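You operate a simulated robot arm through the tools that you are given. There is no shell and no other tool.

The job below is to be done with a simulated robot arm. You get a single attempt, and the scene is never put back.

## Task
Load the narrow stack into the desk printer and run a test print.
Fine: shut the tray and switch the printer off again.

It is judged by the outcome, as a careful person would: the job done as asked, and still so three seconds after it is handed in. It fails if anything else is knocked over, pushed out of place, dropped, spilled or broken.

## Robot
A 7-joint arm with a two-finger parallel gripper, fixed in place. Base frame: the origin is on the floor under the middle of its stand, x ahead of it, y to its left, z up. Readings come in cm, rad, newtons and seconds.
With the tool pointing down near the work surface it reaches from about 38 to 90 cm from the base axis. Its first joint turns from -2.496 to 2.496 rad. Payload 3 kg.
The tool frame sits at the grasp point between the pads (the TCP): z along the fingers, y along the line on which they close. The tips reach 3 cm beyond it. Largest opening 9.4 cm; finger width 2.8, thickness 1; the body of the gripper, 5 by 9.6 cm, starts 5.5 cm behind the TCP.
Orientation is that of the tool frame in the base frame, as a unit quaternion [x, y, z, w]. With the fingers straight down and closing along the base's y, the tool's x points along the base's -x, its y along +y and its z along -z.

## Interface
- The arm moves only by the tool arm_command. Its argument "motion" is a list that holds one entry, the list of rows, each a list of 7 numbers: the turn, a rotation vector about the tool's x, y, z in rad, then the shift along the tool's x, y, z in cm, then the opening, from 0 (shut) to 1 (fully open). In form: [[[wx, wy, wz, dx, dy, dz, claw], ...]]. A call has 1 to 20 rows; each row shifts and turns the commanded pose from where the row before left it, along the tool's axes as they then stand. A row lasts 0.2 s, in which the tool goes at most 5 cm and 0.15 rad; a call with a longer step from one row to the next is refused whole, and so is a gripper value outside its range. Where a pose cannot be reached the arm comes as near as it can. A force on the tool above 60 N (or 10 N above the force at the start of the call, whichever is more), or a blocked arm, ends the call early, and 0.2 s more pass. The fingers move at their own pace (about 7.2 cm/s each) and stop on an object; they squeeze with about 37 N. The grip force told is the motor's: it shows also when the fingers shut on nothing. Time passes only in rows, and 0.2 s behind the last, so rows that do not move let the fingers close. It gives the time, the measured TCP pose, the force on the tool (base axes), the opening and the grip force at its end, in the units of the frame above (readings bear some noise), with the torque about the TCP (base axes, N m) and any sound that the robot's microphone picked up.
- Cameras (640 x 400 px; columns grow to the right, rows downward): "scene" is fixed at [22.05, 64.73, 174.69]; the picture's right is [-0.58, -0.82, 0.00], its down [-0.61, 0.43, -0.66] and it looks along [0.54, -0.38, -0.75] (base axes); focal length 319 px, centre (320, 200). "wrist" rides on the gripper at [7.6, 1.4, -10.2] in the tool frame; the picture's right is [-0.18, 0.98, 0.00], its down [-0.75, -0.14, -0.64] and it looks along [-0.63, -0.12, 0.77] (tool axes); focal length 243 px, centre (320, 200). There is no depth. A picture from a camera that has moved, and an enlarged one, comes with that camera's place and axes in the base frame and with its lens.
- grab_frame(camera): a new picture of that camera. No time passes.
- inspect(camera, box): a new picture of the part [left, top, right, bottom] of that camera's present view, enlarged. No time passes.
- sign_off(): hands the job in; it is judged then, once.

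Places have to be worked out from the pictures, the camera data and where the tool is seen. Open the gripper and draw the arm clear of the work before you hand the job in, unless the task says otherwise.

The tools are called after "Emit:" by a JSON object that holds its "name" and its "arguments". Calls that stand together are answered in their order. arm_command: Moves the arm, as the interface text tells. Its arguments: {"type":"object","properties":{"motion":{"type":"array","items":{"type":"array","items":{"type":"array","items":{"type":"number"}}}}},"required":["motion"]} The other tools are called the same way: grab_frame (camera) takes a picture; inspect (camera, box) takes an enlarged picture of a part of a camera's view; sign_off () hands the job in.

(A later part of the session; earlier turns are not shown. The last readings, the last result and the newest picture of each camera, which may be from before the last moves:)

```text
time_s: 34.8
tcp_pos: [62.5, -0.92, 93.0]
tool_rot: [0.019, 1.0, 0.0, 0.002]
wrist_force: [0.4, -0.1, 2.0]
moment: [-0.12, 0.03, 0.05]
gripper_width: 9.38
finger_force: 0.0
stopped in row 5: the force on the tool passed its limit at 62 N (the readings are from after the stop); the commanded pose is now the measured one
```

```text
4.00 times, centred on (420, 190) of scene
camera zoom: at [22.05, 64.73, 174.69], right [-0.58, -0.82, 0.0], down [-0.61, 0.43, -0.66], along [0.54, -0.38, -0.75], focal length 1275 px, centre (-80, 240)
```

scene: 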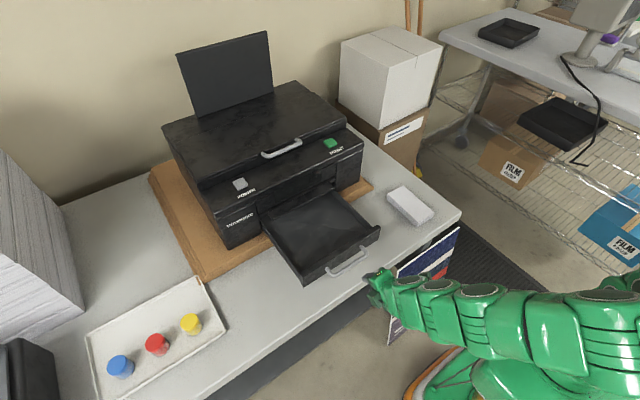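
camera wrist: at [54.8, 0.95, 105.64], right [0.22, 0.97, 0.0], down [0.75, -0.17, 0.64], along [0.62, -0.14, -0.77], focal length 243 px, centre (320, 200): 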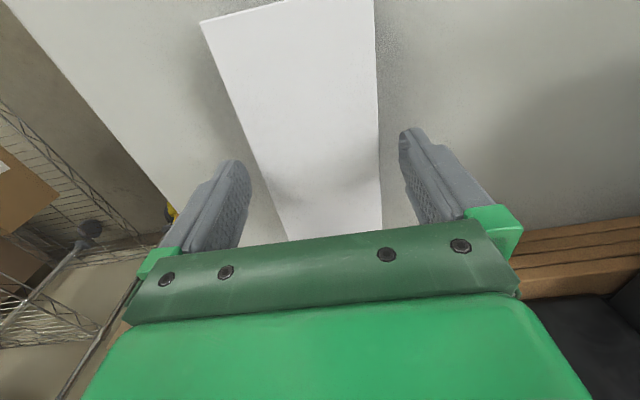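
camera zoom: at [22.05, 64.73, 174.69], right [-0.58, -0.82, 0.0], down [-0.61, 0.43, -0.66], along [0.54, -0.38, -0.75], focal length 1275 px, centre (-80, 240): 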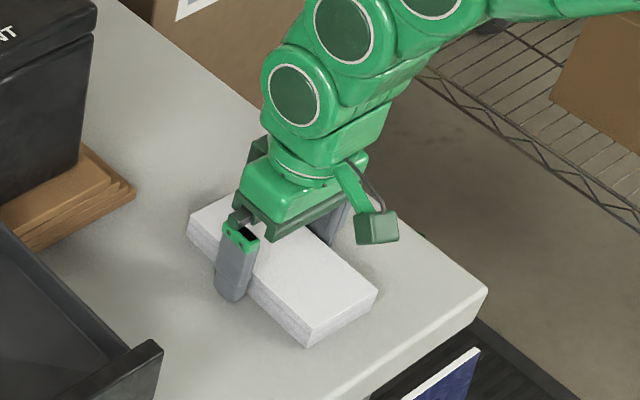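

The fingertips touched the desk at z 93 (desk ≈ 90), straddling the stack. I lift 0.3 cm and close on it.

Emit:
{"name": "arm_command", "arguments": {"motion": [[[0, 0, 0, 0, 0, -0.3, 1], [0, 0, 0, 0, 0, 0, 0.8], [0, 0, 0, 0, 0, 0, 0.7], [0, 0, 0, 0, 0, 0, 0.6], [0, 0, 0, 0, 0, 0, 0.6]]]}}

Emit:
{"name": "grab_frame", "arguments": {"camera": "wrist"}}

```text
time_s: 36.0
tcp_pos: [62.33, -1.0, 93.27]
tool_rot: [0.02, 1.0, 0.0, 0.001]
wrist_force: [-1.3, -1.7, 10.6]
moment: [-0.34, 0.37, 0.15]
gripper_width: 7.48
finger_force: 37.1
```

```text
taken
camera wrist: at [54.82, 0.83, 103.45], right [0.22, 0.97, 0.0], down [0.75, -0.17, 0.64], along [0.63, -0.14, -0.77], focal length 243 px, centre (320, 200)
```

wrist: 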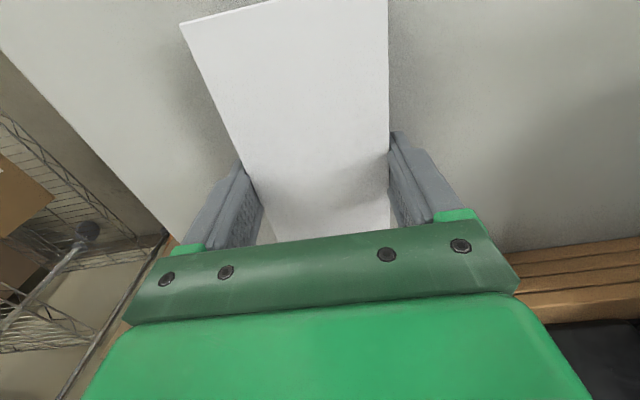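

Stack gripped at 7.48 cm with 37 N. I lift gently and check that it holds.

Emit:
{"name": "arm_command", "arguments": {"motion": [[[0, 0, 0, 0, 0, -0.5, 0.6], [0, 0, 0, 0, 0, -1, 0.6], [0, 0, 0, 0, 0, -1.5, 0.6], [0, 0, 0, 0, 0, -2, 0.6], [0, 0, 0, 0, 0, 0, 0.6]]]}}

Emit:
{"name": "grab_frame", "arguments": {"camera": "wrist"}}

Emit:
{"name": "inspect", "arguments": {"camera": "scene", "box": [340, 120, 480, 240]}}

```text
time_s: 37.2
tcp_pos: [62.28, -0.89, 98.17]
tool_rot: [0.02, 1.0, 0.001, 0.0]
wrist_force: [-0.1, 0.2, -3.0]
moment: [0.01, -0.02, 0.04]
gripper_width: 7.48
finger_force: 36.7
```

```text
taken
camera wrist: at [54.84, 0.86, 108.46], right [0.22, 0.97, 0.0], down [0.75, -0.17, 0.64], along [0.63, -0.14, -0.77], focal length 243 px, centre (320, 200)
```

wrist: 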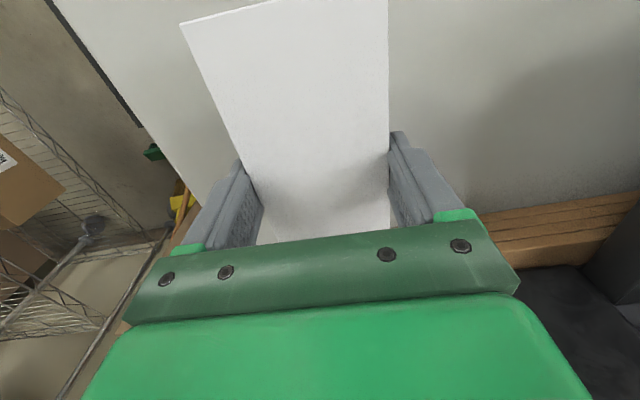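

```text
3.33 times, centred on (410, 180) of scene
camera zoom: at [22.05, 64.73, 174.69], right [-0.58, -0.82, 0.0], down [-0.61, 0.43, -0.66], along [0.54, -0.38, -0.75], focal length 1062 px, centre (20, 267)
```

zoom: 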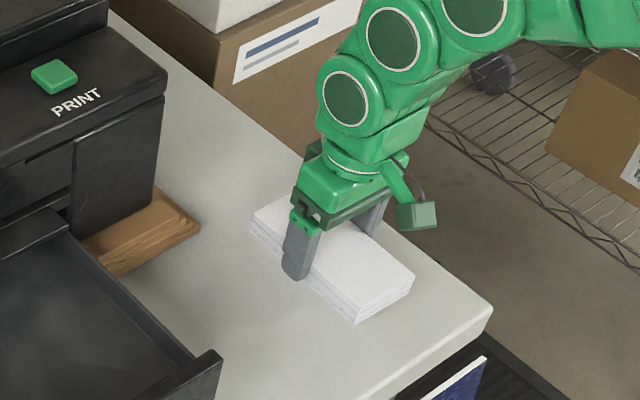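

The stack is held securely (about 3 N). The tray interior runs about x 58–75 clear of the shelf and y 21–44.5, so I lift to z 113 and carry the stack over to (66.6, 32.7), straightening the yaw.

Emit:
{"name": "arm_command", "arguments": {"motion": [[[0, 0, 0, 0, 0, -3, 0.6], [0, 0, 0, 0, 0, -4, 0.6], [0, 0, 0, 0, 0, -4, 0.6], [0, 0, 0, 0, 0, -3.8, 0.6], [0, 0, -0.02, 0, 0, 0, 0.6], [0, 0, -0.02, 0, 0, 0, 0.6], [0, 0, 0, -0.45, 2.5, 0, 0.6], [0, 0, 0, -0.45, 3.4, 0, 0.6], [0, 0, 0, -0.45, 3.4, 0, 0.6], [0, 0, 0, -0.45, 3.4, 0, 0.6], [0, 0, 0, -0.45, 3.4, 0, 0.6], [0, 0, 0, -0.45, 3.4, 0, 0.6], [0, 0, 0, -0.45, 3.4, 0, 0.6], [0, 0, 0, -0.45, 3.4, 0, 0.6], [0, 0, 0, -0.4, 3.4, 0, 0.6], [0, 0, 0, -0.3, 2.5, 0, 0.6], [0, 0, 0, 0, 1.4, 0, 0.6], [0, 0, 0, 0, 0, 0, 0.6]]]}}

Emit:
{"name": "grab_frame", "arguments": {"camera": "wrist"}}

Emit:
{"name": "inspect", "arguments": {"camera": "scene", "box": [220, 110, 420, 290]}}

```text
time_s: 41.0
tcp_pos: [66.73, 32.51, 113.17]
tool_rot: [0.0, 1.0, 0.0, 0.001]
wrist_force: [0.1, -0.1, -3.3]
moment: [-0.01, -0.02, -0.02]
gripper_width: 7.46
finger_force: 37.1
```

```text
taken
camera wrist: at [59.06, 34.1, 123.31], right [0.18, 0.98, 0.0], down [0.75, -0.14, 0.64], along [0.63, -0.12, -0.77], focal length 243 px, centre (320, 200)
```

wrist: 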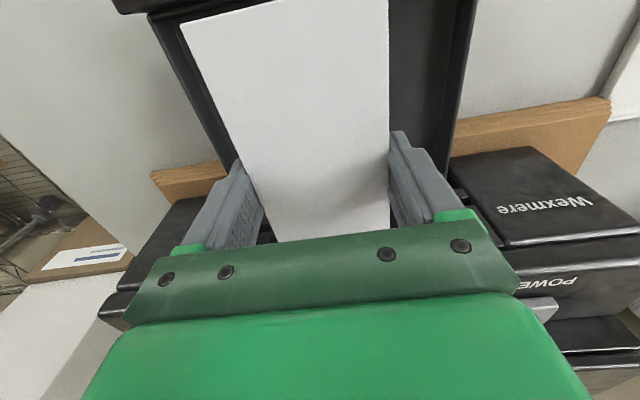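

```text
2.22 times, centred on (320, 200) of scene
camera zoom: at [22.05, 64.73, 174.69], right [-0.58, -0.82, 0.0], down [-0.61, 0.43, -0.66], along [0.54, -0.38, -0.75], focal length 708 px, centre (320, 200)
```

zoom: 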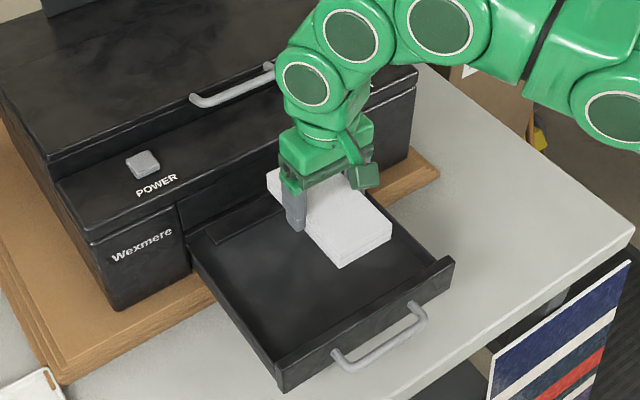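

The stack hovers over the tray. The clear gap between the front wall and shelf is only slightly longer than the stack, so I zoom in to check margins before lowering.

Emit:
{"name": "inspect", "arguments": {"camera": "scene", "box": [260, 160, 380, 260]}}

Emit:
{"name": "inspect", "arguments": {"camera": "wrist", "box": [120, 0, 320, 125]}}

```text
4.00 times, centred on (320, 210) of scene
camera zoom: at [22.05, 64.73, 174.69], right [-0.58, -0.82, 0.0], down [-0.61, 0.43, -0.66], along [0.54, -0.38, -0.75], focal length 1275 px, centre (320, 160)
```

zoom: 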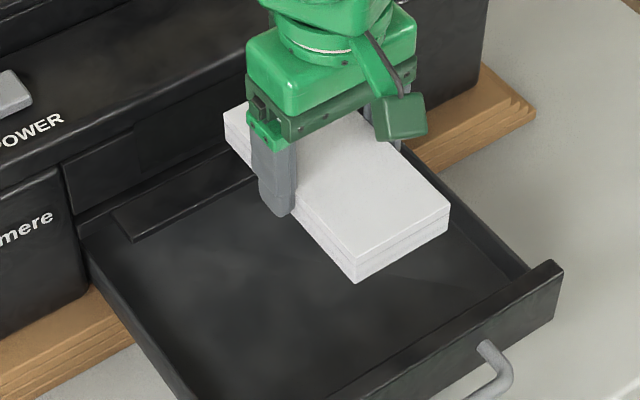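

```text
3.20 times, centred on (220, 62) of wrist
camera zoom: at [59.06, 34.1, 123.31], right [0.18, 0.98, 0.0], down [0.75, -0.14, 0.64], along [0.63, -0.12, -0.77], focal length 776 px, centre (640, 640)
```

zoom: 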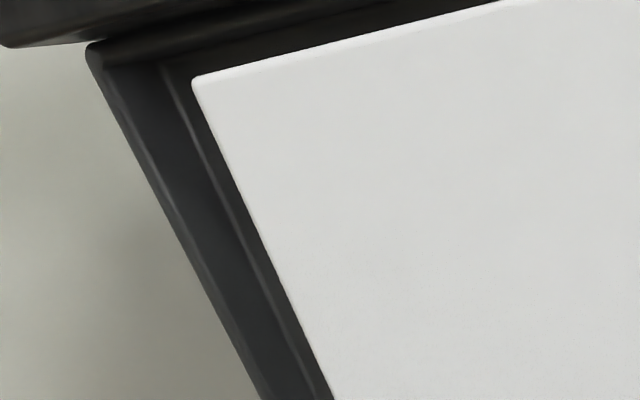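

Stack spans x≈58.7–73.9, the tray front wall's inner edge is x≈57.7 and the shelf edge x≈74.9, so about 1 cm spare each end. I lower straight down in two stages.

Emit:
{"name": "arm_command", "arguments": {"motion": [[[0, 0, 0, -0.05, 0.2, 2.5, 0.6], [0, 0, 0, 0, 0, 2.5, 0.6], [0, 0, 0, 0, 0, 1.5, 0.6], [0, 0, 0, 0, 0, 1, 0.6], [0, 0, 0, 0, 0, 0, 0.6]]]}}

Emit:
{"name": "inspect", "arguments": {"camera": "scene", "box": [260, 160, 380, 260]}}

Emit:
{"name": "grab_frame", "arguments": {"camera": "wrist"}}

```text
time_s: 42.2
tcp_pos: [66.77, 32.69, 105.56]
tool_rot: [0.0, 1.0, 0.0, 0.001]
wrist_force: [-0.2, -0.4, -2.3]
moment: [-0.04, -0.02, -0.01]
gripper_width: 7.47
finger_force: 37.0
```

```text
4.00 times, centred on (320, 210) of scene
camera zoom: at [22.05, 64.73, 174.69], right [-0.58, -0.82, 0.0], down [-0.61, 0.43, -0.66], along [0.54, -0.38, -0.75], focal length 1275 px, centre (320, 160)
```

zoom: 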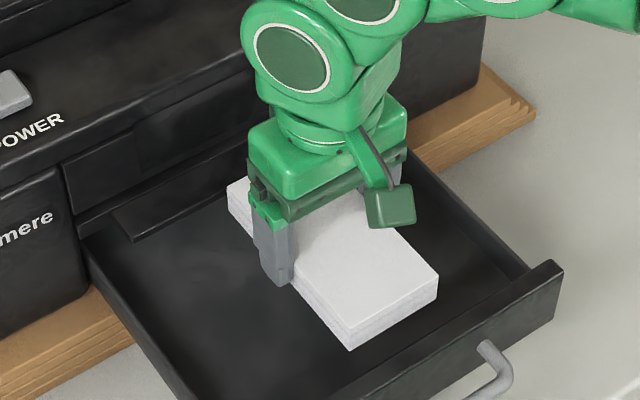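

```text
taken
camera wrist: at [59.11, 34.31, 115.75], right [0.18, 0.98, 0.0], down [0.75, -0.14, 0.64], along [0.63, -0.12, -0.77], focal length 243 px, centre (320, 200)
```

wrist: 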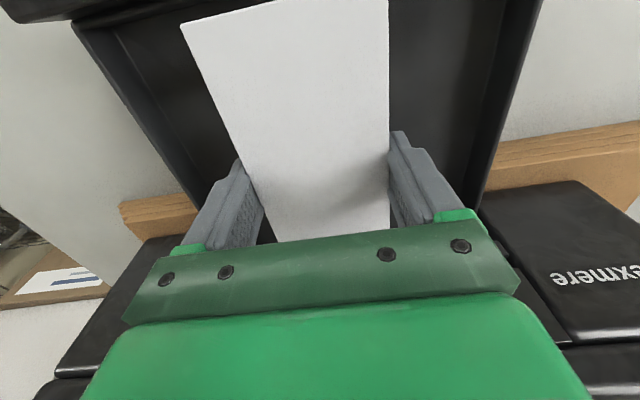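

Margins look fine. I continue down slowly and watch for contact with the tray floor.

Emit:
{"name": "arm_command", "arguments": {"motion": [[[0, 0, 0, 0, 0, 1, 0.6], [0, 0, 0, 0, 0, 1, 0.6], [0, 0, 0, 0, 0, 1, 0.6], [0, 0, 0, 0, 0, 0.8, 0.6], [0, 0, 0, 0, 0, 0.5, 0.6], [0, 0, 0, 0, 0, 0, 0.6]]]}}

Emit:
{"name": "inspect", "arguments": {"camera": "scene", "box": [260, 160, 380, 260]}}

```text
time_s: 43.6
tcp_pos: [66.53, 32.7, 101.21]
tool_rot: [0.0, 1.0, 0.0, 0.001]
wrist_force: [0.3, 0.5, -1.6]
moment: [0.0, 0.0, -0.01]
gripper_width: 7.46
finger_force: 36.6
```

```text
4.00 times, centred on (320, 210) of scene
camera zoom: at [22.05, 64.73, 174.69], right [-0.58, -0.82, 0.0], down [-0.61, 0.43, -0.66], along [0.54, -0.38, -0.75], focal length 1275 px, centre (320, 160)
```

zoom: 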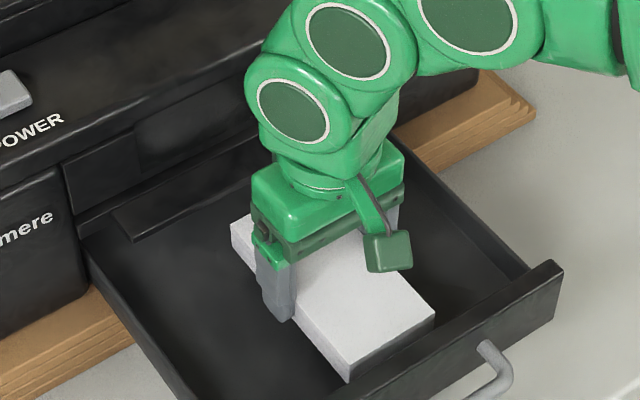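

No contact yet; the stack's top is now below the shelf level. I go on down in small steps, nudging 0.4 cm back from the front wall.

Emit:
{"name": "arm_command", "arguments": {"motion": [[[0, 0, 0, -0.4, 0, 0.5, 0.6], [0, 0, 0, 0, 0, 0.5, 0.6], [0, 0, 0, 0, 0, 0.4, 0.6], [0, 0, 0, 0, 0, 0, 0.6]]]}}

```text
time_s: 44.6
tcp_pos: [67.19, 32.65, 99.84]
tool_rot: [0.0, 1.0, 0.0, 0.001]
wrist_force: [-0.1, -0.9, -2.7]
moment: [-0.01, -0.04, 0.05]
gripper_width: 7.43
finger_force: 37.0
```

Still free at z 99.8. I keep lowering in small steps.

Emit:
{"name": "arm_command", "arguments": {"motion": [[[0, 0, 0, 0, 0, 0.4, 0.6], [0, 0, 0, 0, 0, 0.3, 0.6], [0, 0, 0, 0, 0, 0.3, 0.6], [0, 0, 0, 0, 0, 0, 0.6]]]}}

```text
time_s: 45.4
tcp_pos: [67.36, 32.77, 99.44]
tool_rot: [0.0, 1.0, 0.001, 0.006]
wrist_force: [-0.3, -4.5, 16.2]
moment: [-0.84, 0.58, 0.1]
gripper_width: 7.48
finger_force: 36.8
stopped in row 4: the force on the tool passed its limit at 66 N (the readings are from after the stop); the commanded pose is now the measured one
```

Contact at z 99.4, so the stack's bottom is at about 96.2 on the tray floor. I check the picture before releasing.

Emit:
{"name": "inspect", "arguments": {"camera": "scene", "box": [260, 160, 380, 260]}}

Emit:
{"name": "grab_frame", "arguments": {"camera": "wrist"}}

```text
4.00 times, centred on (320, 210) of scene
camera zoom: at [22.05, 64.73, 174.69], right [-0.58, -0.82, 0.0], down [-0.61, 0.43, -0.66], along [0.54, -0.38, -0.75], focal length 1275 px, centre (320, 160)
```

zoom: 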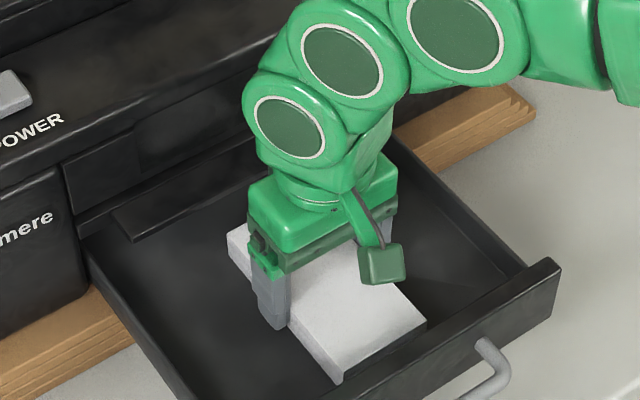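

```text
taken
camera wrist: at [59.68, 34.25, 109.47], right [0.18, 0.98, 0.01], down [0.75, -0.14, 0.65], along [0.64, -0.12, -0.76], focal length 243 px, centre (320, 200)
```

wrist: 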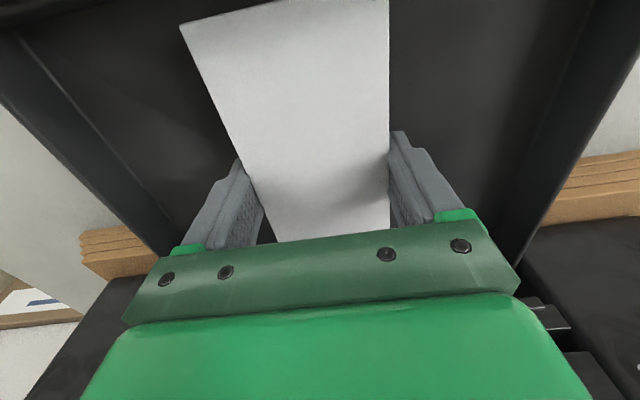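

It lies flat on the tray floor, inside the walls. I open the gripper and rise straight up.

Emit:
{"name": "arm_command", "arguments": {"motion": [[[0, 0, 0, 0, 0, 0, 0.9], [0, 0, 0, 0, 0, 0, 1], [0, 0, 0, 0, 0, 0, 1], [0, 0, 0, 0, 0, -1, 1], [0, 0, 0, 0, 0, -2, 1], [0, 0, 0, 0, 0, -4, 1], [0, 0, 0, 0, 0, -4, 1], [0, 0, 0, 0, 0, -4, 1], [0, 0, 0, 0, 0, 0, 1]]]}}

Emit:
{"name": "inspect", "arguments": {"camera": "scene", "box": [240, 140, 400, 290]}}

Emit:
{"name": "grab_frame", "arguments": {"camera": "wrist"}}

```text
time_s: 47.4
tcp_pos: [67.34, 32.52, 114.46]
tool_rot: [0.0, 1.0, 0.002, 0.006]
wrist_force: [0.1, 0.5, 0.7]
moment: [0.02, 0.03, 0.06]
gripper_width: 9.39
finger_force: 0.1
```

```text
2.67 times, centred on (320, 215) of scene
camera zoom: at [22.05, 64.73, 174.69], right [-0.58, -0.82, 0.0], down [-0.61, 0.43, -0.66], along [0.54, -0.38, -0.75], focal length 850 px, centre (320, 160)
```

zoom: 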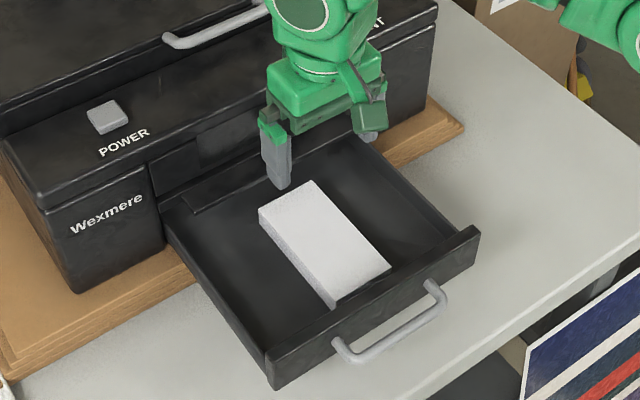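

```text
taken
camera wrist: at [59.67, 34.04, 124.45], right [0.18, 0.98, 0.01], down [0.75, -0.14, 0.65], along [0.64, -0.12, -0.76], focal length 243 px, centre (320, 200)
```

wrist: 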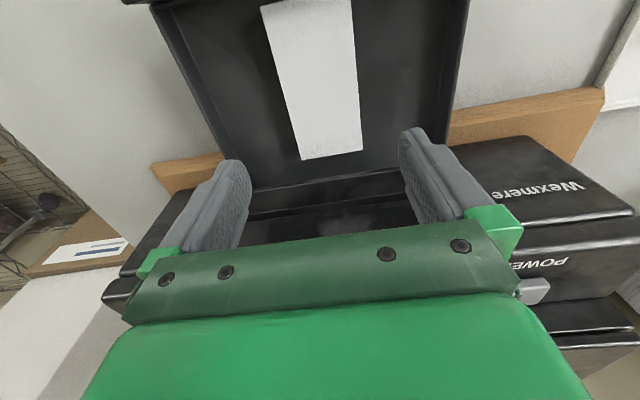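

The stack sits squarely in the tray. Now I close the fingers and move in front of the tray handle to push the tray shut.

Emit:
{"name": "arm_command", "arguments": {"motion": [[[0.004, 0.012, 0, 3.7, 0.1, 0, 0.5], [0, 0, 0, 3.8, 0.1, 0, 0], [0, 0, 0, 3.8, 0.1, 0, 0], [0, 0, 0, 3.8, 0.1, 0, 0], [0, 0, 0, 3.7, 0.1, 0, 0], [0, 0, 0, 0, 0, 0, 0]]]}}

Emit:
{"name": "grab_frame", "arguments": {"camera": "wrist"}}

```text
time_s: 48.8
tcp_pos: [48.44, 33.26, 114.26]
tool_rot: [0.0, 1.0, 0.0, -0.001]
wrist_force: [1.5, 0.1, 0.5]
moment: [-0.01, -0.04, 0.0]
gripper_width: 0.0
finger_force: 32.8
```

```text
taken
camera wrist: at [40.89, 34.78, 124.45], right [0.18, 0.98, 0.0], down [0.76, -0.14, 0.64], along [0.63, -0.12, -0.77], focal length 243 px, centre (320, 200)
```

wrist: 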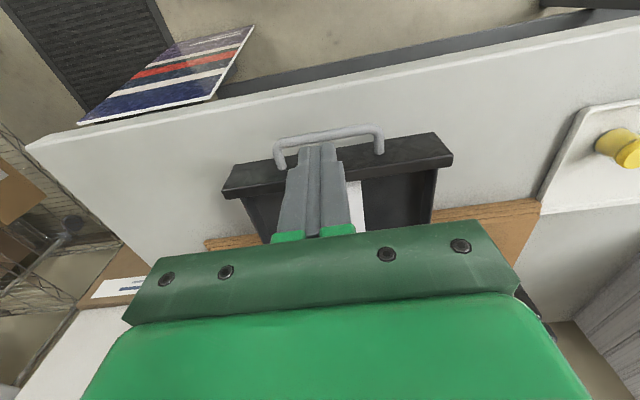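

The bar is at x≈53, ahead of the fingers. I descend to z 99.5 just in front of it.

Emit:
{"name": "arm_command", "arguments": {"motion": [[[0, 0, 0, 0, -0.2, 3.7, 0], [0, 0, 0, 0, 0, 3.7, 0], [0, 0, 0, 0, 0, 3.7, 0], [0, 0, 0, 0, 0, 3.6, 0], [0, 0, 0, 0, 0, 0, 0]]]}}

Emit:
{"name": "grab_frame", "arguments": {"camera": "wrist"}}

Emit:
{"name": "grab_frame", "arguments": {"camera": "scene"}}

```text
time_s: 50.0
tcp_pos: [48.45, 33.01, 99.6]
tool_rot: [-0.001, 1.0, 0.0, -0.001]
wrist_force: [-0.3, -0.3, -0.5]
moment: [0.01, 0.02, 0.0]
gripper_width: 0.0
finger_force: 33.2
```

```text
taken
camera wrist: at [40.85, 34.52, 109.76], right [0.18, 0.98, 0.0], down [0.75, -0.14, 0.64], along [0.63, -0.12, -0.77], focal length 243 px, centre (320, 200)
```

wrist: 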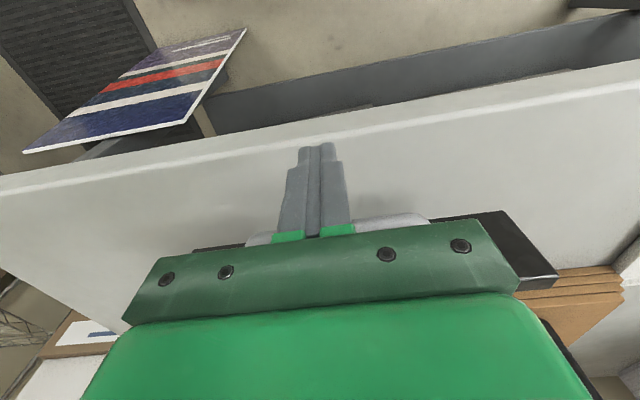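

```text
taken
```

scene: 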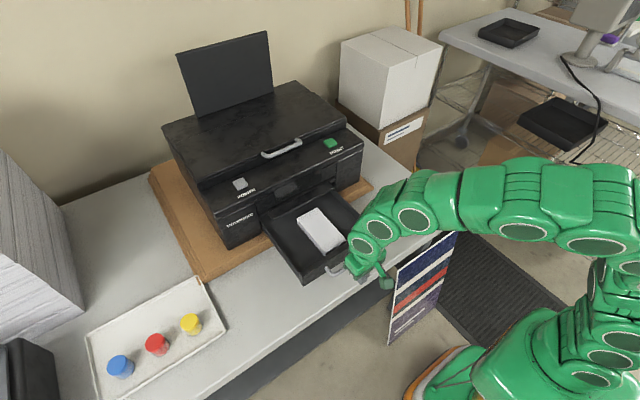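

I push the handle toward +x at a gentle pace.

Emit:
{"name": "arm_command", "arguments": {"motion": [[[0, 0, 0, -0.8, 0, 0, 0], [0, 0, 0, -0.8, 0, 0, 0], [0, 0, 0, -0.8, 0, 0, 0], [0, 0, 0, -0.9, 0, 0, 0], [0, 0, 0, -1, 0, 0, 0], [0, 0, 0, -1, 0, 0, 0], [0, 0, 0, -1, 0, 0, 0], [0, 0, 0, -1, 0, 0, 0], [0, 0, 0, -1, 0, 0, 0], [0, 0, 0, -1, 0, 0, 0], [0, 0, 0, 0, 0, 0, 0]]]}}

Emit:
{"name": "inspect", "arguments": {"camera": "scene", "box": [220, 130, 420, 290]}}

```text
time_s: 52.4
tcp_pos: [57.69, 32.99, 99.57]
tool_rot: [0.0, 1.0, 0.0, -0.001]
wrist_force: [0.2, -0.4, -0.6]
moment: [0.0, -0.01, -0.04]
gripper_width: 0.01
finger_force: 33.2
```

```text
2.50 times, centred on (320, 210) of scene
camera zoom: at [22.05, 64.73, 174.69], right [-0.58, -0.82, 0.0], down [-0.61, 0.43, -0.66], along [0.54, -0.38, -0.75], focal length 797 px, centre (320, 175)
```

zoom: 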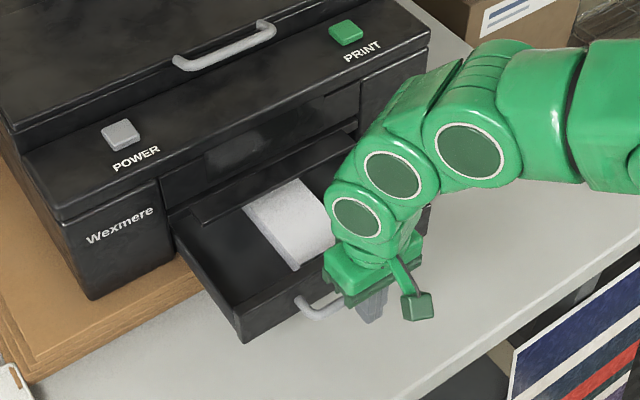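

The tray is sliding in with the stack passing under the shelf. I continue pushing.

Emit:
{"name": "arm_command", "arguments": {"motion": [[[0, 0, 0, -1, 0, 0, 0], [0, 0, 0, -1, 0, 0, 0], [0, 0, 0, -1, 0, 0, 0], [0, 0, 0, -1, 0, 0, 0], [0, 0, 0, -1, 0, 0, 0], [0, 0, 0, -1, 0, 0, 0], [0, 0, 0, -1, 0, 0, 0], [0, 0, 0, -1, 0, 0, 0], [0, 0, 0, -1, 0, 0, 0], [0, 0, 0, -1, 0, 0, 0], [0, 0, 0, -1, 0, 0, 0], [0, 0, 0, 0, 0, 0, 0]]]}}

Emit:
{"name": "inspect", "arguments": {"camera": "scene", "box": [220, 130, 420, 290]}}

```text
time_s: 55.0
tcp_pos: [68.59, 32.9, 99.64]
tool_rot: [0.0, 1.0, 0.001, -0.001]
wrist_force: [-0.3, 0.8, 0.1]
moment: [-0.01, -0.01, 0.01]
gripper_width: 0.0
finger_force: 32.8
```

```text
2.50 times, centred on (320, 210) of scene
camera zoom: at [22.05, 64.73, 174.69], right [-0.58, -0.82, 0.0], down [-0.61, 0.43, -0.66], along [0.54, -0.38, -0.75], focal length 797 px, centre (320, 175)
```

zoom: 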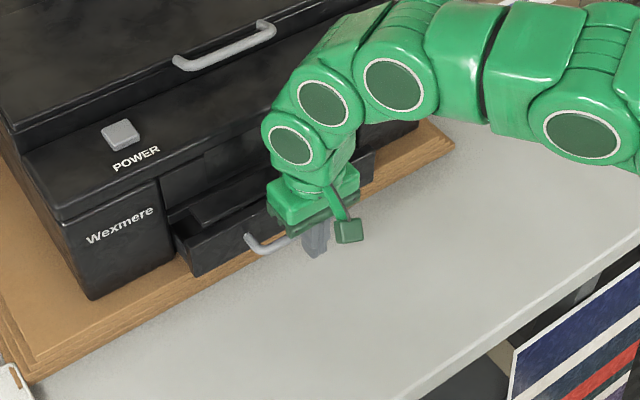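

About 3.5 cm remain. I push on in half-centimetre steps.

Emit:
{"name": "arm_command", "arguments": {"motion": [[[0, 0, 0, -0.7, 0, 0, 0], [0, 0, 0, -0.7, 0, 0, 0], [0, 0, 0, -0.6, 0, 0, 0], [0, 0, 0, -0.5, 0, 0, 0], [0, 0, 0, -0.4, 0, 0, 0], [0, 0, 0, -0.3, 0, 0, 0], [0, 0, 0, 0, 0, 0, 0]]]}}

Emit:
{"name": "inspect", "arguments": {"camera": "scene", "box": [220, 130, 380, 250]}}

```text
time_s: 56.6
tcp_pos: [71.72, 33.01, 99.7]
tool_rot: [0.0, 1.0, -0.001, -0.001]
wrist_force: [-41.0, -8.2, 13.3]
moment: [-0.37, 0.21, -0.08]
gripper_width: 0.0
finger_force: 32.7
```

```text
3.33 times, centred on (300, 190) of scene
camera zoom: at [22.05, 64.73, 174.69], right [-0.58, -0.82, 0.0], down [-0.61, 0.43, -0.66], along [0.54, -0.38, -0.75], focal length 1062 px, centre (387, 233)
```

zoom: 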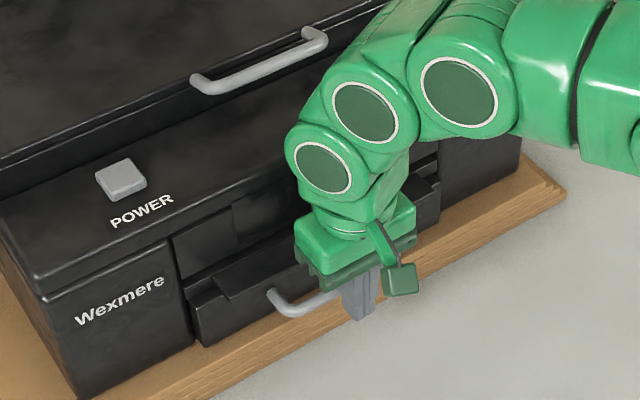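

The force rose to 41 N, so the tray has reached its stop. I back off, rise, and compare the tray with the first picture.

Emit:
{"name": "arm_command", "arguments": {"motion": [[[0, 0, 0, 1.5, 0, 0, 0], [0, 0, 0, 3, 0, 0, 0], [0, 0, 0, 3.5, 0, -1, 0], [0, 0, 0, 2, 0, -4, 0], [0, 0, 0, 0, 0, -4.5, 0], [0, 0, 0, 0, 0, -4.5, 0], [0, 0, 0, 0, 0, -4.5, 0], [0, 0, 0, 0, 0, 0, 0]]]}}

Emit:
{"name": "inspect", "arguments": {"camera": "scene", "box": [200, 120, 380, 250]}}

Emit:
{"name": "grab_frame", "arguments": {"camera": "wrist"}}

```text
time_s: 58.4
tcp_pos: [62.07, 33.01, 118.26]
tool_rot: [-0.001, 1.0, -0.001, -0.001]
wrist_force: [0.2, -0.3, 0.6]
moment: [-0.01, 0.03, -0.01]
gripper_width: 0.0
finger_force: 32.9
```

```text
3.08 times, centred on (290, 185) of scene
camera zoom: at [22.05, 64.73, 174.69], right [-0.58, -0.82, 0.0], down [-0.61, 0.43, -0.66], along [0.54, -0.38, -0.75], focal length 981 px, centre (412, 246)
```

zoom: 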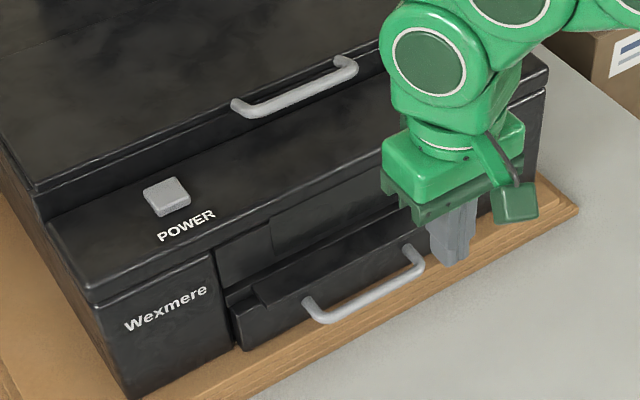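

```text
taken
camera wrist: at [54.52, 34.59, 128.44], right [0.18, 0.98, 0.0], down [0.75, -0.14, 0.64], along [0.63, -0.12, -0.77], focal length 243 px, centre (320, 200)
```

wrist: 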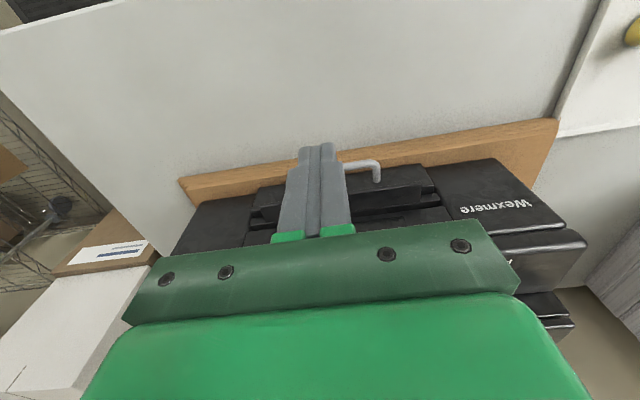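

The tray is shut exactly where it was at the start and the printer hasn't shifted. Next is the POWER button at about (83.0, 47.9, 113.5); I move to y 48 with clearance and pitch the tool forward 0.6 rad for reach.

Emit:
{"name": "arm_command", "arguments": {"motion": [[[0, 0, 0, 0, 3.7, -1.8, 0], [0, 0, 0, 0, 3.7, -1.8, 0], [0, 0, 0, 0, 3.7, -1.8, 0], [0, 0, 0, 0, 3.8, -1.8, 0], [0, -0.12, 0, 0, 0, 0, 0], [0, -0.12, 0, 0, 0, 0, 0], [0, -0.12, 0, 0, 0, 0, 0], [0, -0.12, 0, 0, 0, 0, 0], [0, -0.12, 0, 0, 0, 0, 0], [0, 0, 0, 0, 0, 0, 0]]]}}

Emit:
{"name": "grab_frame", "arguments": {"camera": "wrist"}}

Emit:
{"name": "grab_frame", "arguments": {"camera": "scene"}}

```text
time_s: 60.6
tcp_pos: [61.75, 41.24, 122.04]
tool_rot: [0.0, 0.955, 0.0, 0.296]
wrist_force: [0.1, 0.2, 1.2]
moment: [0.01, 0.01, -0.02]
gripper_width: 0.01
finger_force: 33.0
out of reach, approached as far as the arm can: row 3, 4
```

```text
taken
camera wrist: at [49.88, 42.8, 126.28], right [0.15, 0.98, 0.1], down [0.26, -0.14, 0.96], along [0.95, -0.12, -0.28], focal length 243 px, centre (320, 200)
```

wrist: 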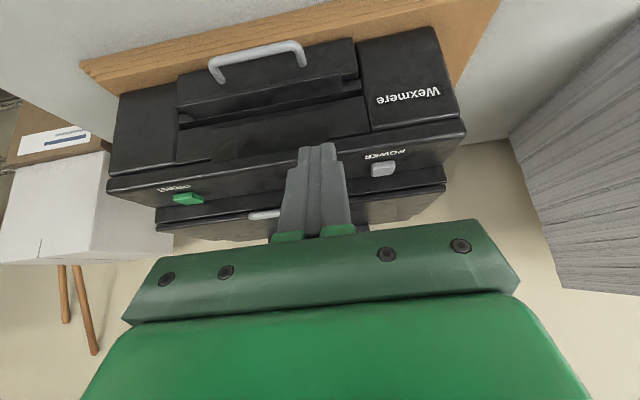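

```text
taken
```

scene: 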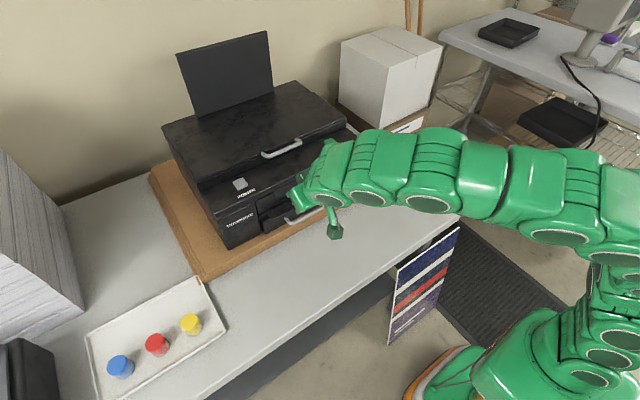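

Tool-down reach shrinks with height here, so for POWER I need a larger pitch pointed along the arm's own direction. I yaw the tool about 0.5 rad toward the button and increase the pitch to about 1 rad, in free space.

Emit:
{"name": "arm_command", "arguments": {"motion": [[[-0.0706, 0, -0.103, 0, 0, 0, 0], [-0.0706, 0, -0.103, 0, 0, 0, 0], [-0.0706, 0, -0.103, 0, 0, 0, 0], [-0.0706, 0, -0.103, 0, 0, 0, 0], [0, -0.13, 0, 0, 0, 0, 0], [0, -0.13, 0, 0, 0, 0, 0], [0, -0.13, 0, 0, 0, 0, 0], [0, 0, 0, 0, 0, 0, 0]]]}}

Emit:
{"name": "grab_frame", "arguments": {"camera": "wrist"}}

```text
time_s: 62.4
tcp_pos: [61.96, 41.34, 122.07]
tool_rot: [-0.218, 0.853, 0.119, 0.459]
wrist_force: [0.9, 0.3, 0.0]
moment: [0.0, -0.02, 0.01]
gripper_width: 0.01
finger_force: 33.1
```

```text
taken
camera wrist: at [50.08, 36.61, 121.35], right [-0.38, 0.91, 0.15], down [-0.04, -0.18, 0.98], along [0.92, 0.37, 0.11], focal length 243 px, centre (320, 200)
```

wrist: 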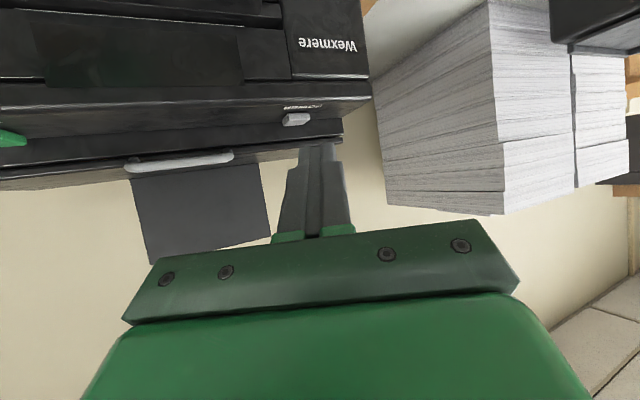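

The button is visible in the wrist view at a consistent place, about (83, 48.2, 113.4). I zoom in on it before moving.

Emit:
{"name": "inspect", "arguments": {"camera": "wrist", "box": [240, 80, 380, 170]}}

Emit:
{"name": "inspect", "arguments": {"camera": "scene", "box": [200, 140, 380, 260]}}

```text
4.44 times, centred on (310, 125) of wrist
camera zoom: at [50.08, 36.61, 121.35], right [-0.38, 0.91, 0.15], down [-0.04, -0.18, 0.98], along [0.92, 0.37, 0.11], focal length 1078 px, centre (364, 533)
```

zoom: 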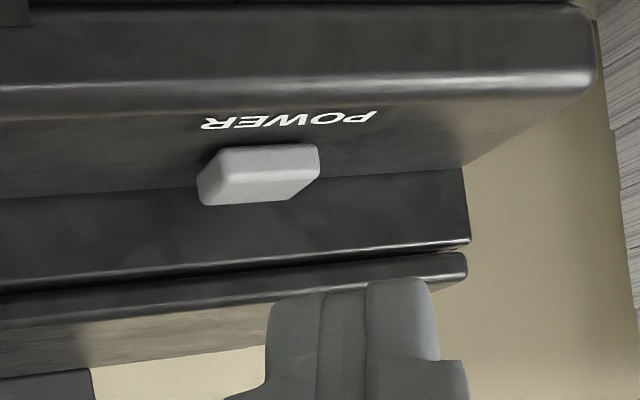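

```text
3.33 times, centred on (290, 200) of scene
camera zoom: at [22.05, 64.73, 174.69], right [-0.58, -0.82, 0.0], down [-0.61, 0.43, -0.66], along [0.54, -0.38, -0.75], focal length 1062 px, centre (420, 200)
```

zoom: 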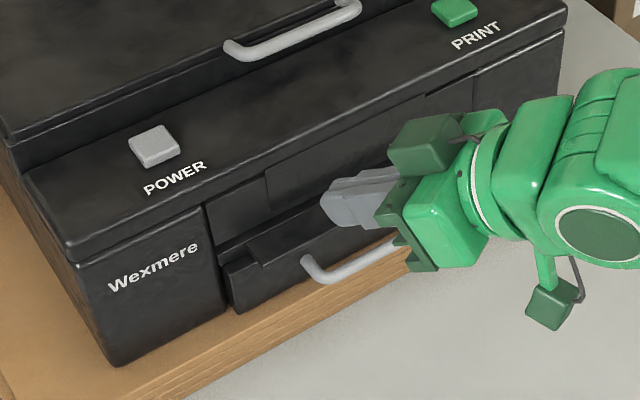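

I advance to about 3 cm above the button with the tip over its centre.

Emit:
{"name": "arm_command", "arguments": {"motion": [[[0, 0, 0, -1.525, -0.71, 2.947, 0], [0, 0, 0, -1.525, -0.71, 2.947, 0], [0, 0, 0, -1.525, -0.71, 2.947, 0], [0, 0, 0, -1.525, -0.71, 2.947, 0], [0, 0, 0, -1.525, -0.71, 2.947, 0], [0, 0, 0, -1.525, -0.71, 2.947, 0], [0, 0, 0, 0, 0, 0, 0]]]}}

Emit:
{"name": "inspect", "arguments": {"camera": "scene", "box": [200, 140, 360, 260]}}

Emit:
{"name": "grab_frame", "arguments": {"camera": "wrist"}}

```text
time_s: 64.0
tcp_pos: [81.31, 46.95, 119.98]
tool_rot: [-0.217, 0.853, 0.118, 0.46]
wrist_force: [0.2, 0.0, -0.1]
moment: [-0.03, -0.01, 0.0]
gripper_width: 0.0
finger_force: 33.2
```

```text
3.33 times, centred on (280, 200) of scene
camera zoom: at [22.05, 64.73, 174.69], right [-0.58, -0.82, 0.0], down [-0.61, 0.43, -0.66], along [0.54, -0.38, -0.75], focal length 1062 px, centre (453, 200)
```

zoom: 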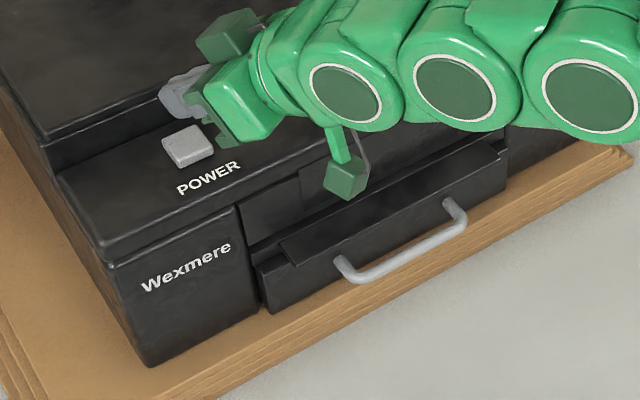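

```text
taken
camera wrist: at [69.4, 42.22, 119.24], right [-0.38, 0.91, 0.15], down [-0.04, -0.18, 0.98], along [0.92, 0.37, 0.11], focal length 243 px, centre (320, 200)
```

wrist: 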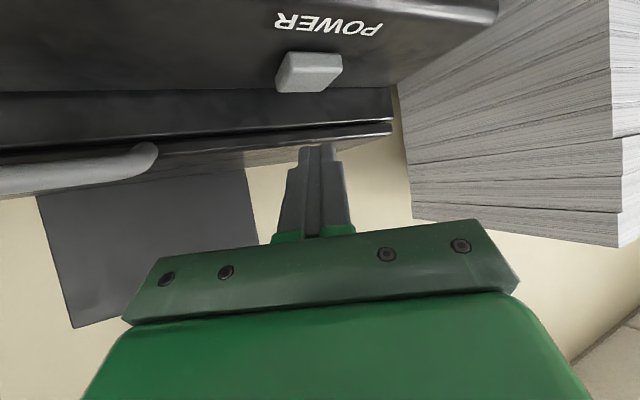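

I zoom both views to judge how the tip lines up over the button.

Emit:
{"name": "inspect", "arguments": {"camera": "wrist", "box": [250, 20, 390, 170]}}

Emit:
{"name": "inspect", "arguments": {"camera": "scene", "box": [220, 150, 300, 210]}}

```text
2.67 times, centred on (320, 95) of wrist
camera zoom: at [69.4, 42.22, 119.24], right [-0.38, 0.91, 0.15], down [-0.04, -0.18, 0.98], along [0.92, 0.37, 0.11], focal length 647 px, centre (320, 480)
```

zoom: 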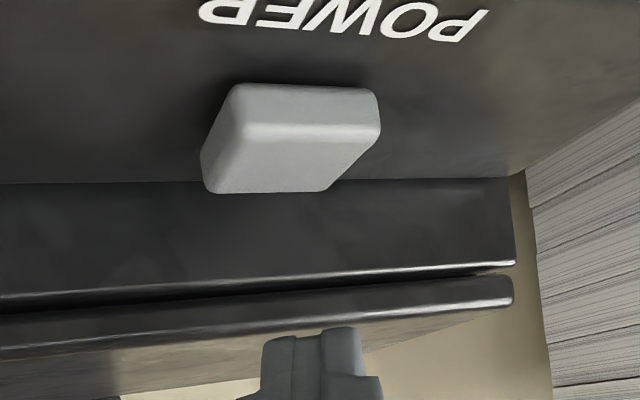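

```text
6.67 times, centred on (260, 180) of scene
camera zoom: at [22.05, 64.73, 174.69], right [-0.58, -0.82, 0.0], down [-0.61, 0.43, -0.66], along [0.54, -0.38, -0.75], focal length 2125 px, centre (720, 333)
```

zoom: 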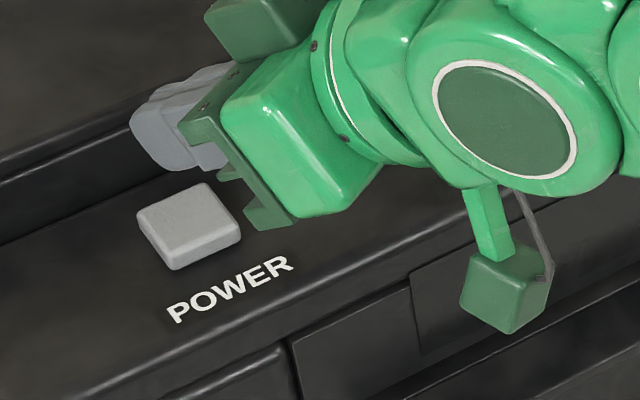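

The button's top centre is about (82.7, 48.0, 114.0) and the fingertip is right over it. I lower 2.6 cm, then continue in small steps until contact.

Emit:
{"name": "arm_command", "arguments": {"motion": [[[0, 0, 0, 0.835, 0, 0.55, 0], [0, 0, 0, 0.835, 0, 0.55, 0], [0, 0, 0, 0.5, 0, 0.33, 0], [0, 0, 0, 0, 0, 0, 0]]]}}

Emit:
{"name": "inspect", "arguments": {"camera": "wrist", "box": [250, 20, 390, 170]}}

Emit:
{"name": "inspect", "arguments": {"camera": "scene", "box": [220, 150, 300, 210]}}

```text
time_s: 65.0
tcp_pos: [81.21, 46.92, 117.43]
tool_rot: [-0.218, 0.853, 0.118, 0.46]
wrist_force: [-0.4, 0.7, 0.6]
moment: [-0.01, 0.03, 0.02]
gripper_width: 0.01
finger_force: 33.3
```

```text
2.67 times, centred on (320, 95) of wrist
camera zoom: at [69.39, 42.24, 116.65], right [-0.38, 0.91, 0.15], down [-0.04, -0.18, 0.98], along [0.92, 0.37, 0.11], focal length 647 px, centre (320, 480)
```

zoom: 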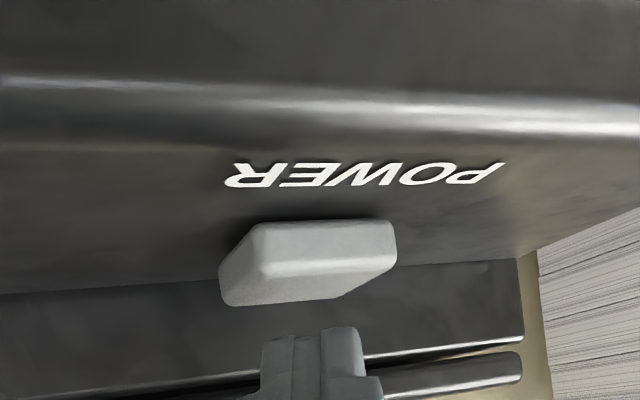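

```text
6.67 times, centred on (260, 180) of scene
camera zoom: at [22.05, 64.73, 174.69], right [-0.58, -0.82, 0.0], down [-0.61, 0.43, -0.66], along [0.54, -0.38, -0.75], focal length 2125 px, centre (720, 333)
```

zoom: 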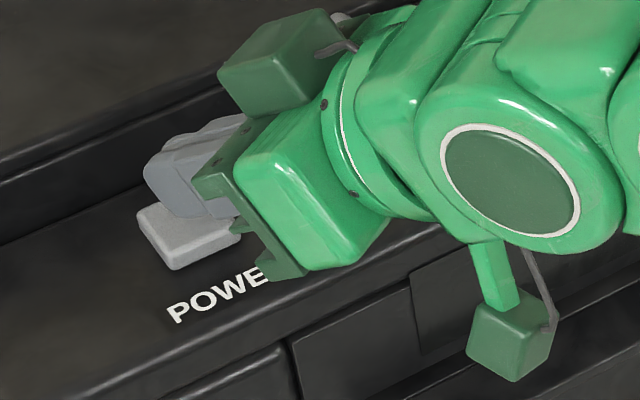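

Tip is centred over the button. I go on down in quarter-centimetre steps and watch the force.

Emit:
{"name": "arm_command", "arguments": {"motion": [[[0, 0, 0, 0.209, 0, 0.1375, 0], [0, 0, 0, 0.209, 0, 0.1375, 0], [0, 0, 0, 0.167, 0, 0.11, 0], [0, 0, 0, 0, 0, 0, 0]]]}}

```text
time_s: 66.0
tcp_pos: [81.15, 46.99, 116.8]
tool_rot: [-0.217, 0.853, 0.117, 0.459]
wrist_force: [-0.7, -0.4, -0.6]
moment: [-0.01, 0.0, -0.02]
gripper_width: 0.0
finger_force: 32.8
```

No contact yet at z 116.8; I keep stepping down.

Emit:
{"name": "arm_command", "arguments": {"motion": [[[0, 0, 0, 0.125, 0, 0.0825, 0], [0, 0, 0, 0.125, 0, 0.0825, 0], [0, 0, 0, 0.125, 0, 0.0825, 0], [0, 0, 0, 0, 0, 0, 0]]]}}

Emit:
{"name": "inspect", "arguments": {"camera": "scene", "box": [220, 150, 300, 210]}}

```text
time_s: 67.0
tcp_pos: [81.34, 47.01, 116.38]
tool_rot: [-0.218, 0.853, 0.119, 0.459]
wrist_force: [-0.7, -0.1, 3.2]
moment: [0.01, -0.01, 0.0]
gripper_width: 0.0
finger_force: 33.2
heard: click
```

```text
6.67 times, centred on (260, 180) of scene
camera zoom: at [22.05, 64.73, 174.69], right [-0.58, -0.82, 0.0], down [-0.61, 0.43, -0.66], along [0.54, -0.38, -0.75], focal length 2125 px, centre (720, 333)
```

zoom: 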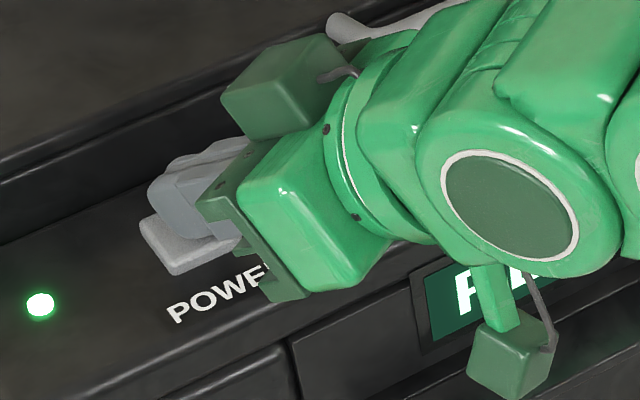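

A click was heard, a green lamp lit and a display came on: the printer is on. I lift straight off the button and read the display.

Emit:
{"name": "arm_command", "arguments": {"motion": [[[0, 0, 0, -0.835, 0, -0.55, 0], [0, 0, 0, -2, 0, -1.32, 0], [0, 0, 0, -2, 0, -1.32, 0], [0, 0, 0, 0, 0, -3, 0], [0, 0, 0, 0, 0, -4, 0], [0, 0, 0, 0, 0, -4, 0], [0, 0, 0, 0, 0, 0, 0]]]}}

Emit:
{"name": "inspect", "arguments": {"camera": "scene", "box": [200, 120, 380, 250]}}

Emit:
{"name": "grab_frame", "arguments": {"camera": "wrist"}}

```text
time_s: 68.6
tcp_pos: [73.25, 42.63, 128.28]
tool_rot: [-0.218, 0.852, 0.119, 0.46]
wrist_force: [-0.3, 0.5, -0.5]
moment: [0.03, 0.0, -0.03]
gripper_width: 0.0
finger_force: 33.0
```

```text
3.08 times, centred on (290, 185) of scene
camera zoom: at [22.05, 64.73, 174.69], right [-0.58, -0.82, 0.0], down [-0.61, 0.43, -0.66], along [0.54, -0.38, -0.75], focal length 981 px, centre (412, 246)
```

zoom: 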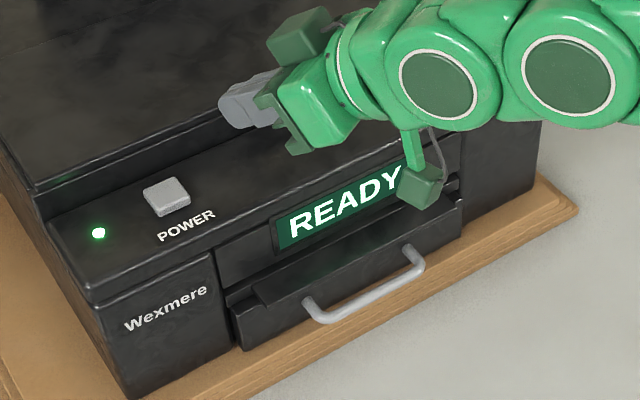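

```text
taken
camera wrist: at [61.46, 37.85, 127.5], right [-0.38, 0.91, 0.15], down [-0.04, -0.18, 0.98], along [0.92, 0.37, 0.11], focal length 243 px, centre (320, 200)
```

wrist: 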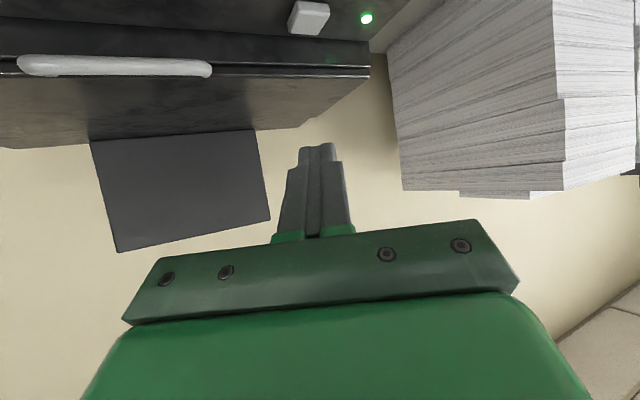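

The display reads READY and the lamp is green. Now for PRINT at about (82.7, 18.0, 114): I yaw the tool back 0.3 rad and move across at height, clear of the lid handle.

Emit:
{"name": "arm_command", "arguments": {"motion": [[[0.0835, 0, 0.055, 0, 0, 0, 0], [0.0835, 0, 0.055, 0, 0, 0, 0], [0.0835, 0, 0.055, 0, 0, 0, 0], [0, 0, 0, 1.007, -3.457, -0.413, 0], [0, 0, 0, 1.007, -3.457, -0.413, 0], [0, 0, 0, 1.007, -3.457, -0.413, 0], [0, 0, 0, 1.007, -3.457, -0.413, 0], [0, 0, 0, 1.007, -3.457, -0.413, 0], [0, 0, 0, 1.007, -3.457, -0.413, 0], [0, 0, 0, 1.007, -3.457, -0.413, 0], [0, 0, 0, 0, 0, 0, 0]]]}}

Emit:
{"name": "grab_frame", "arguments": {"camera": "wrist"}}

Emit:
{"name": "grab_frame", "arguments": {"camera": "scene"}}

```text
time_s: 71.0
tcp_pos: [71.98, 17.63, 123.68]
tool_rot: [-0.088, 0.876, 0.048, 0.472]
wrist_force: [0.5, 0.1, -0.4]
moment: [-0.01, -0.02, 0.01]
gripper_width: 0.0
finger_force: 32.9
```

```text
taken
camera wrist: at [59.13, 16.63, 122.94], right [-0.1, 0.98, 0.15], down [-0.09, -0.16, 0.98], along [0.99, 0.08, 0.11], focal length 243 px, centre (320, 200)
```

wrist: 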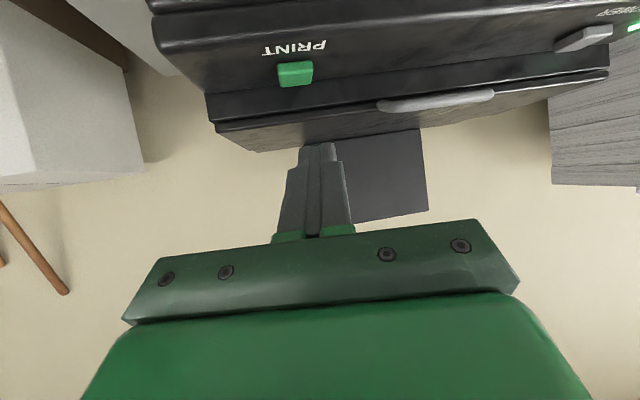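

```text
taken
```

scene: 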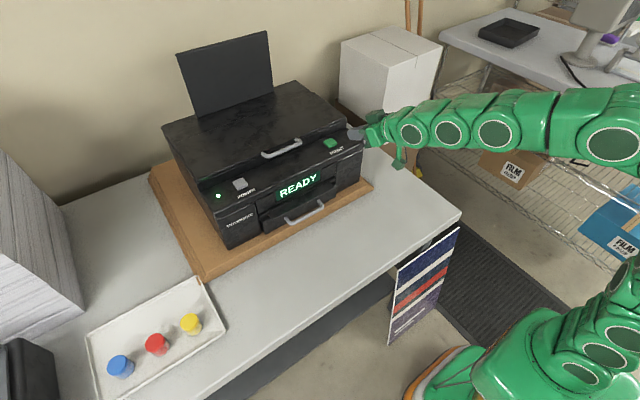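

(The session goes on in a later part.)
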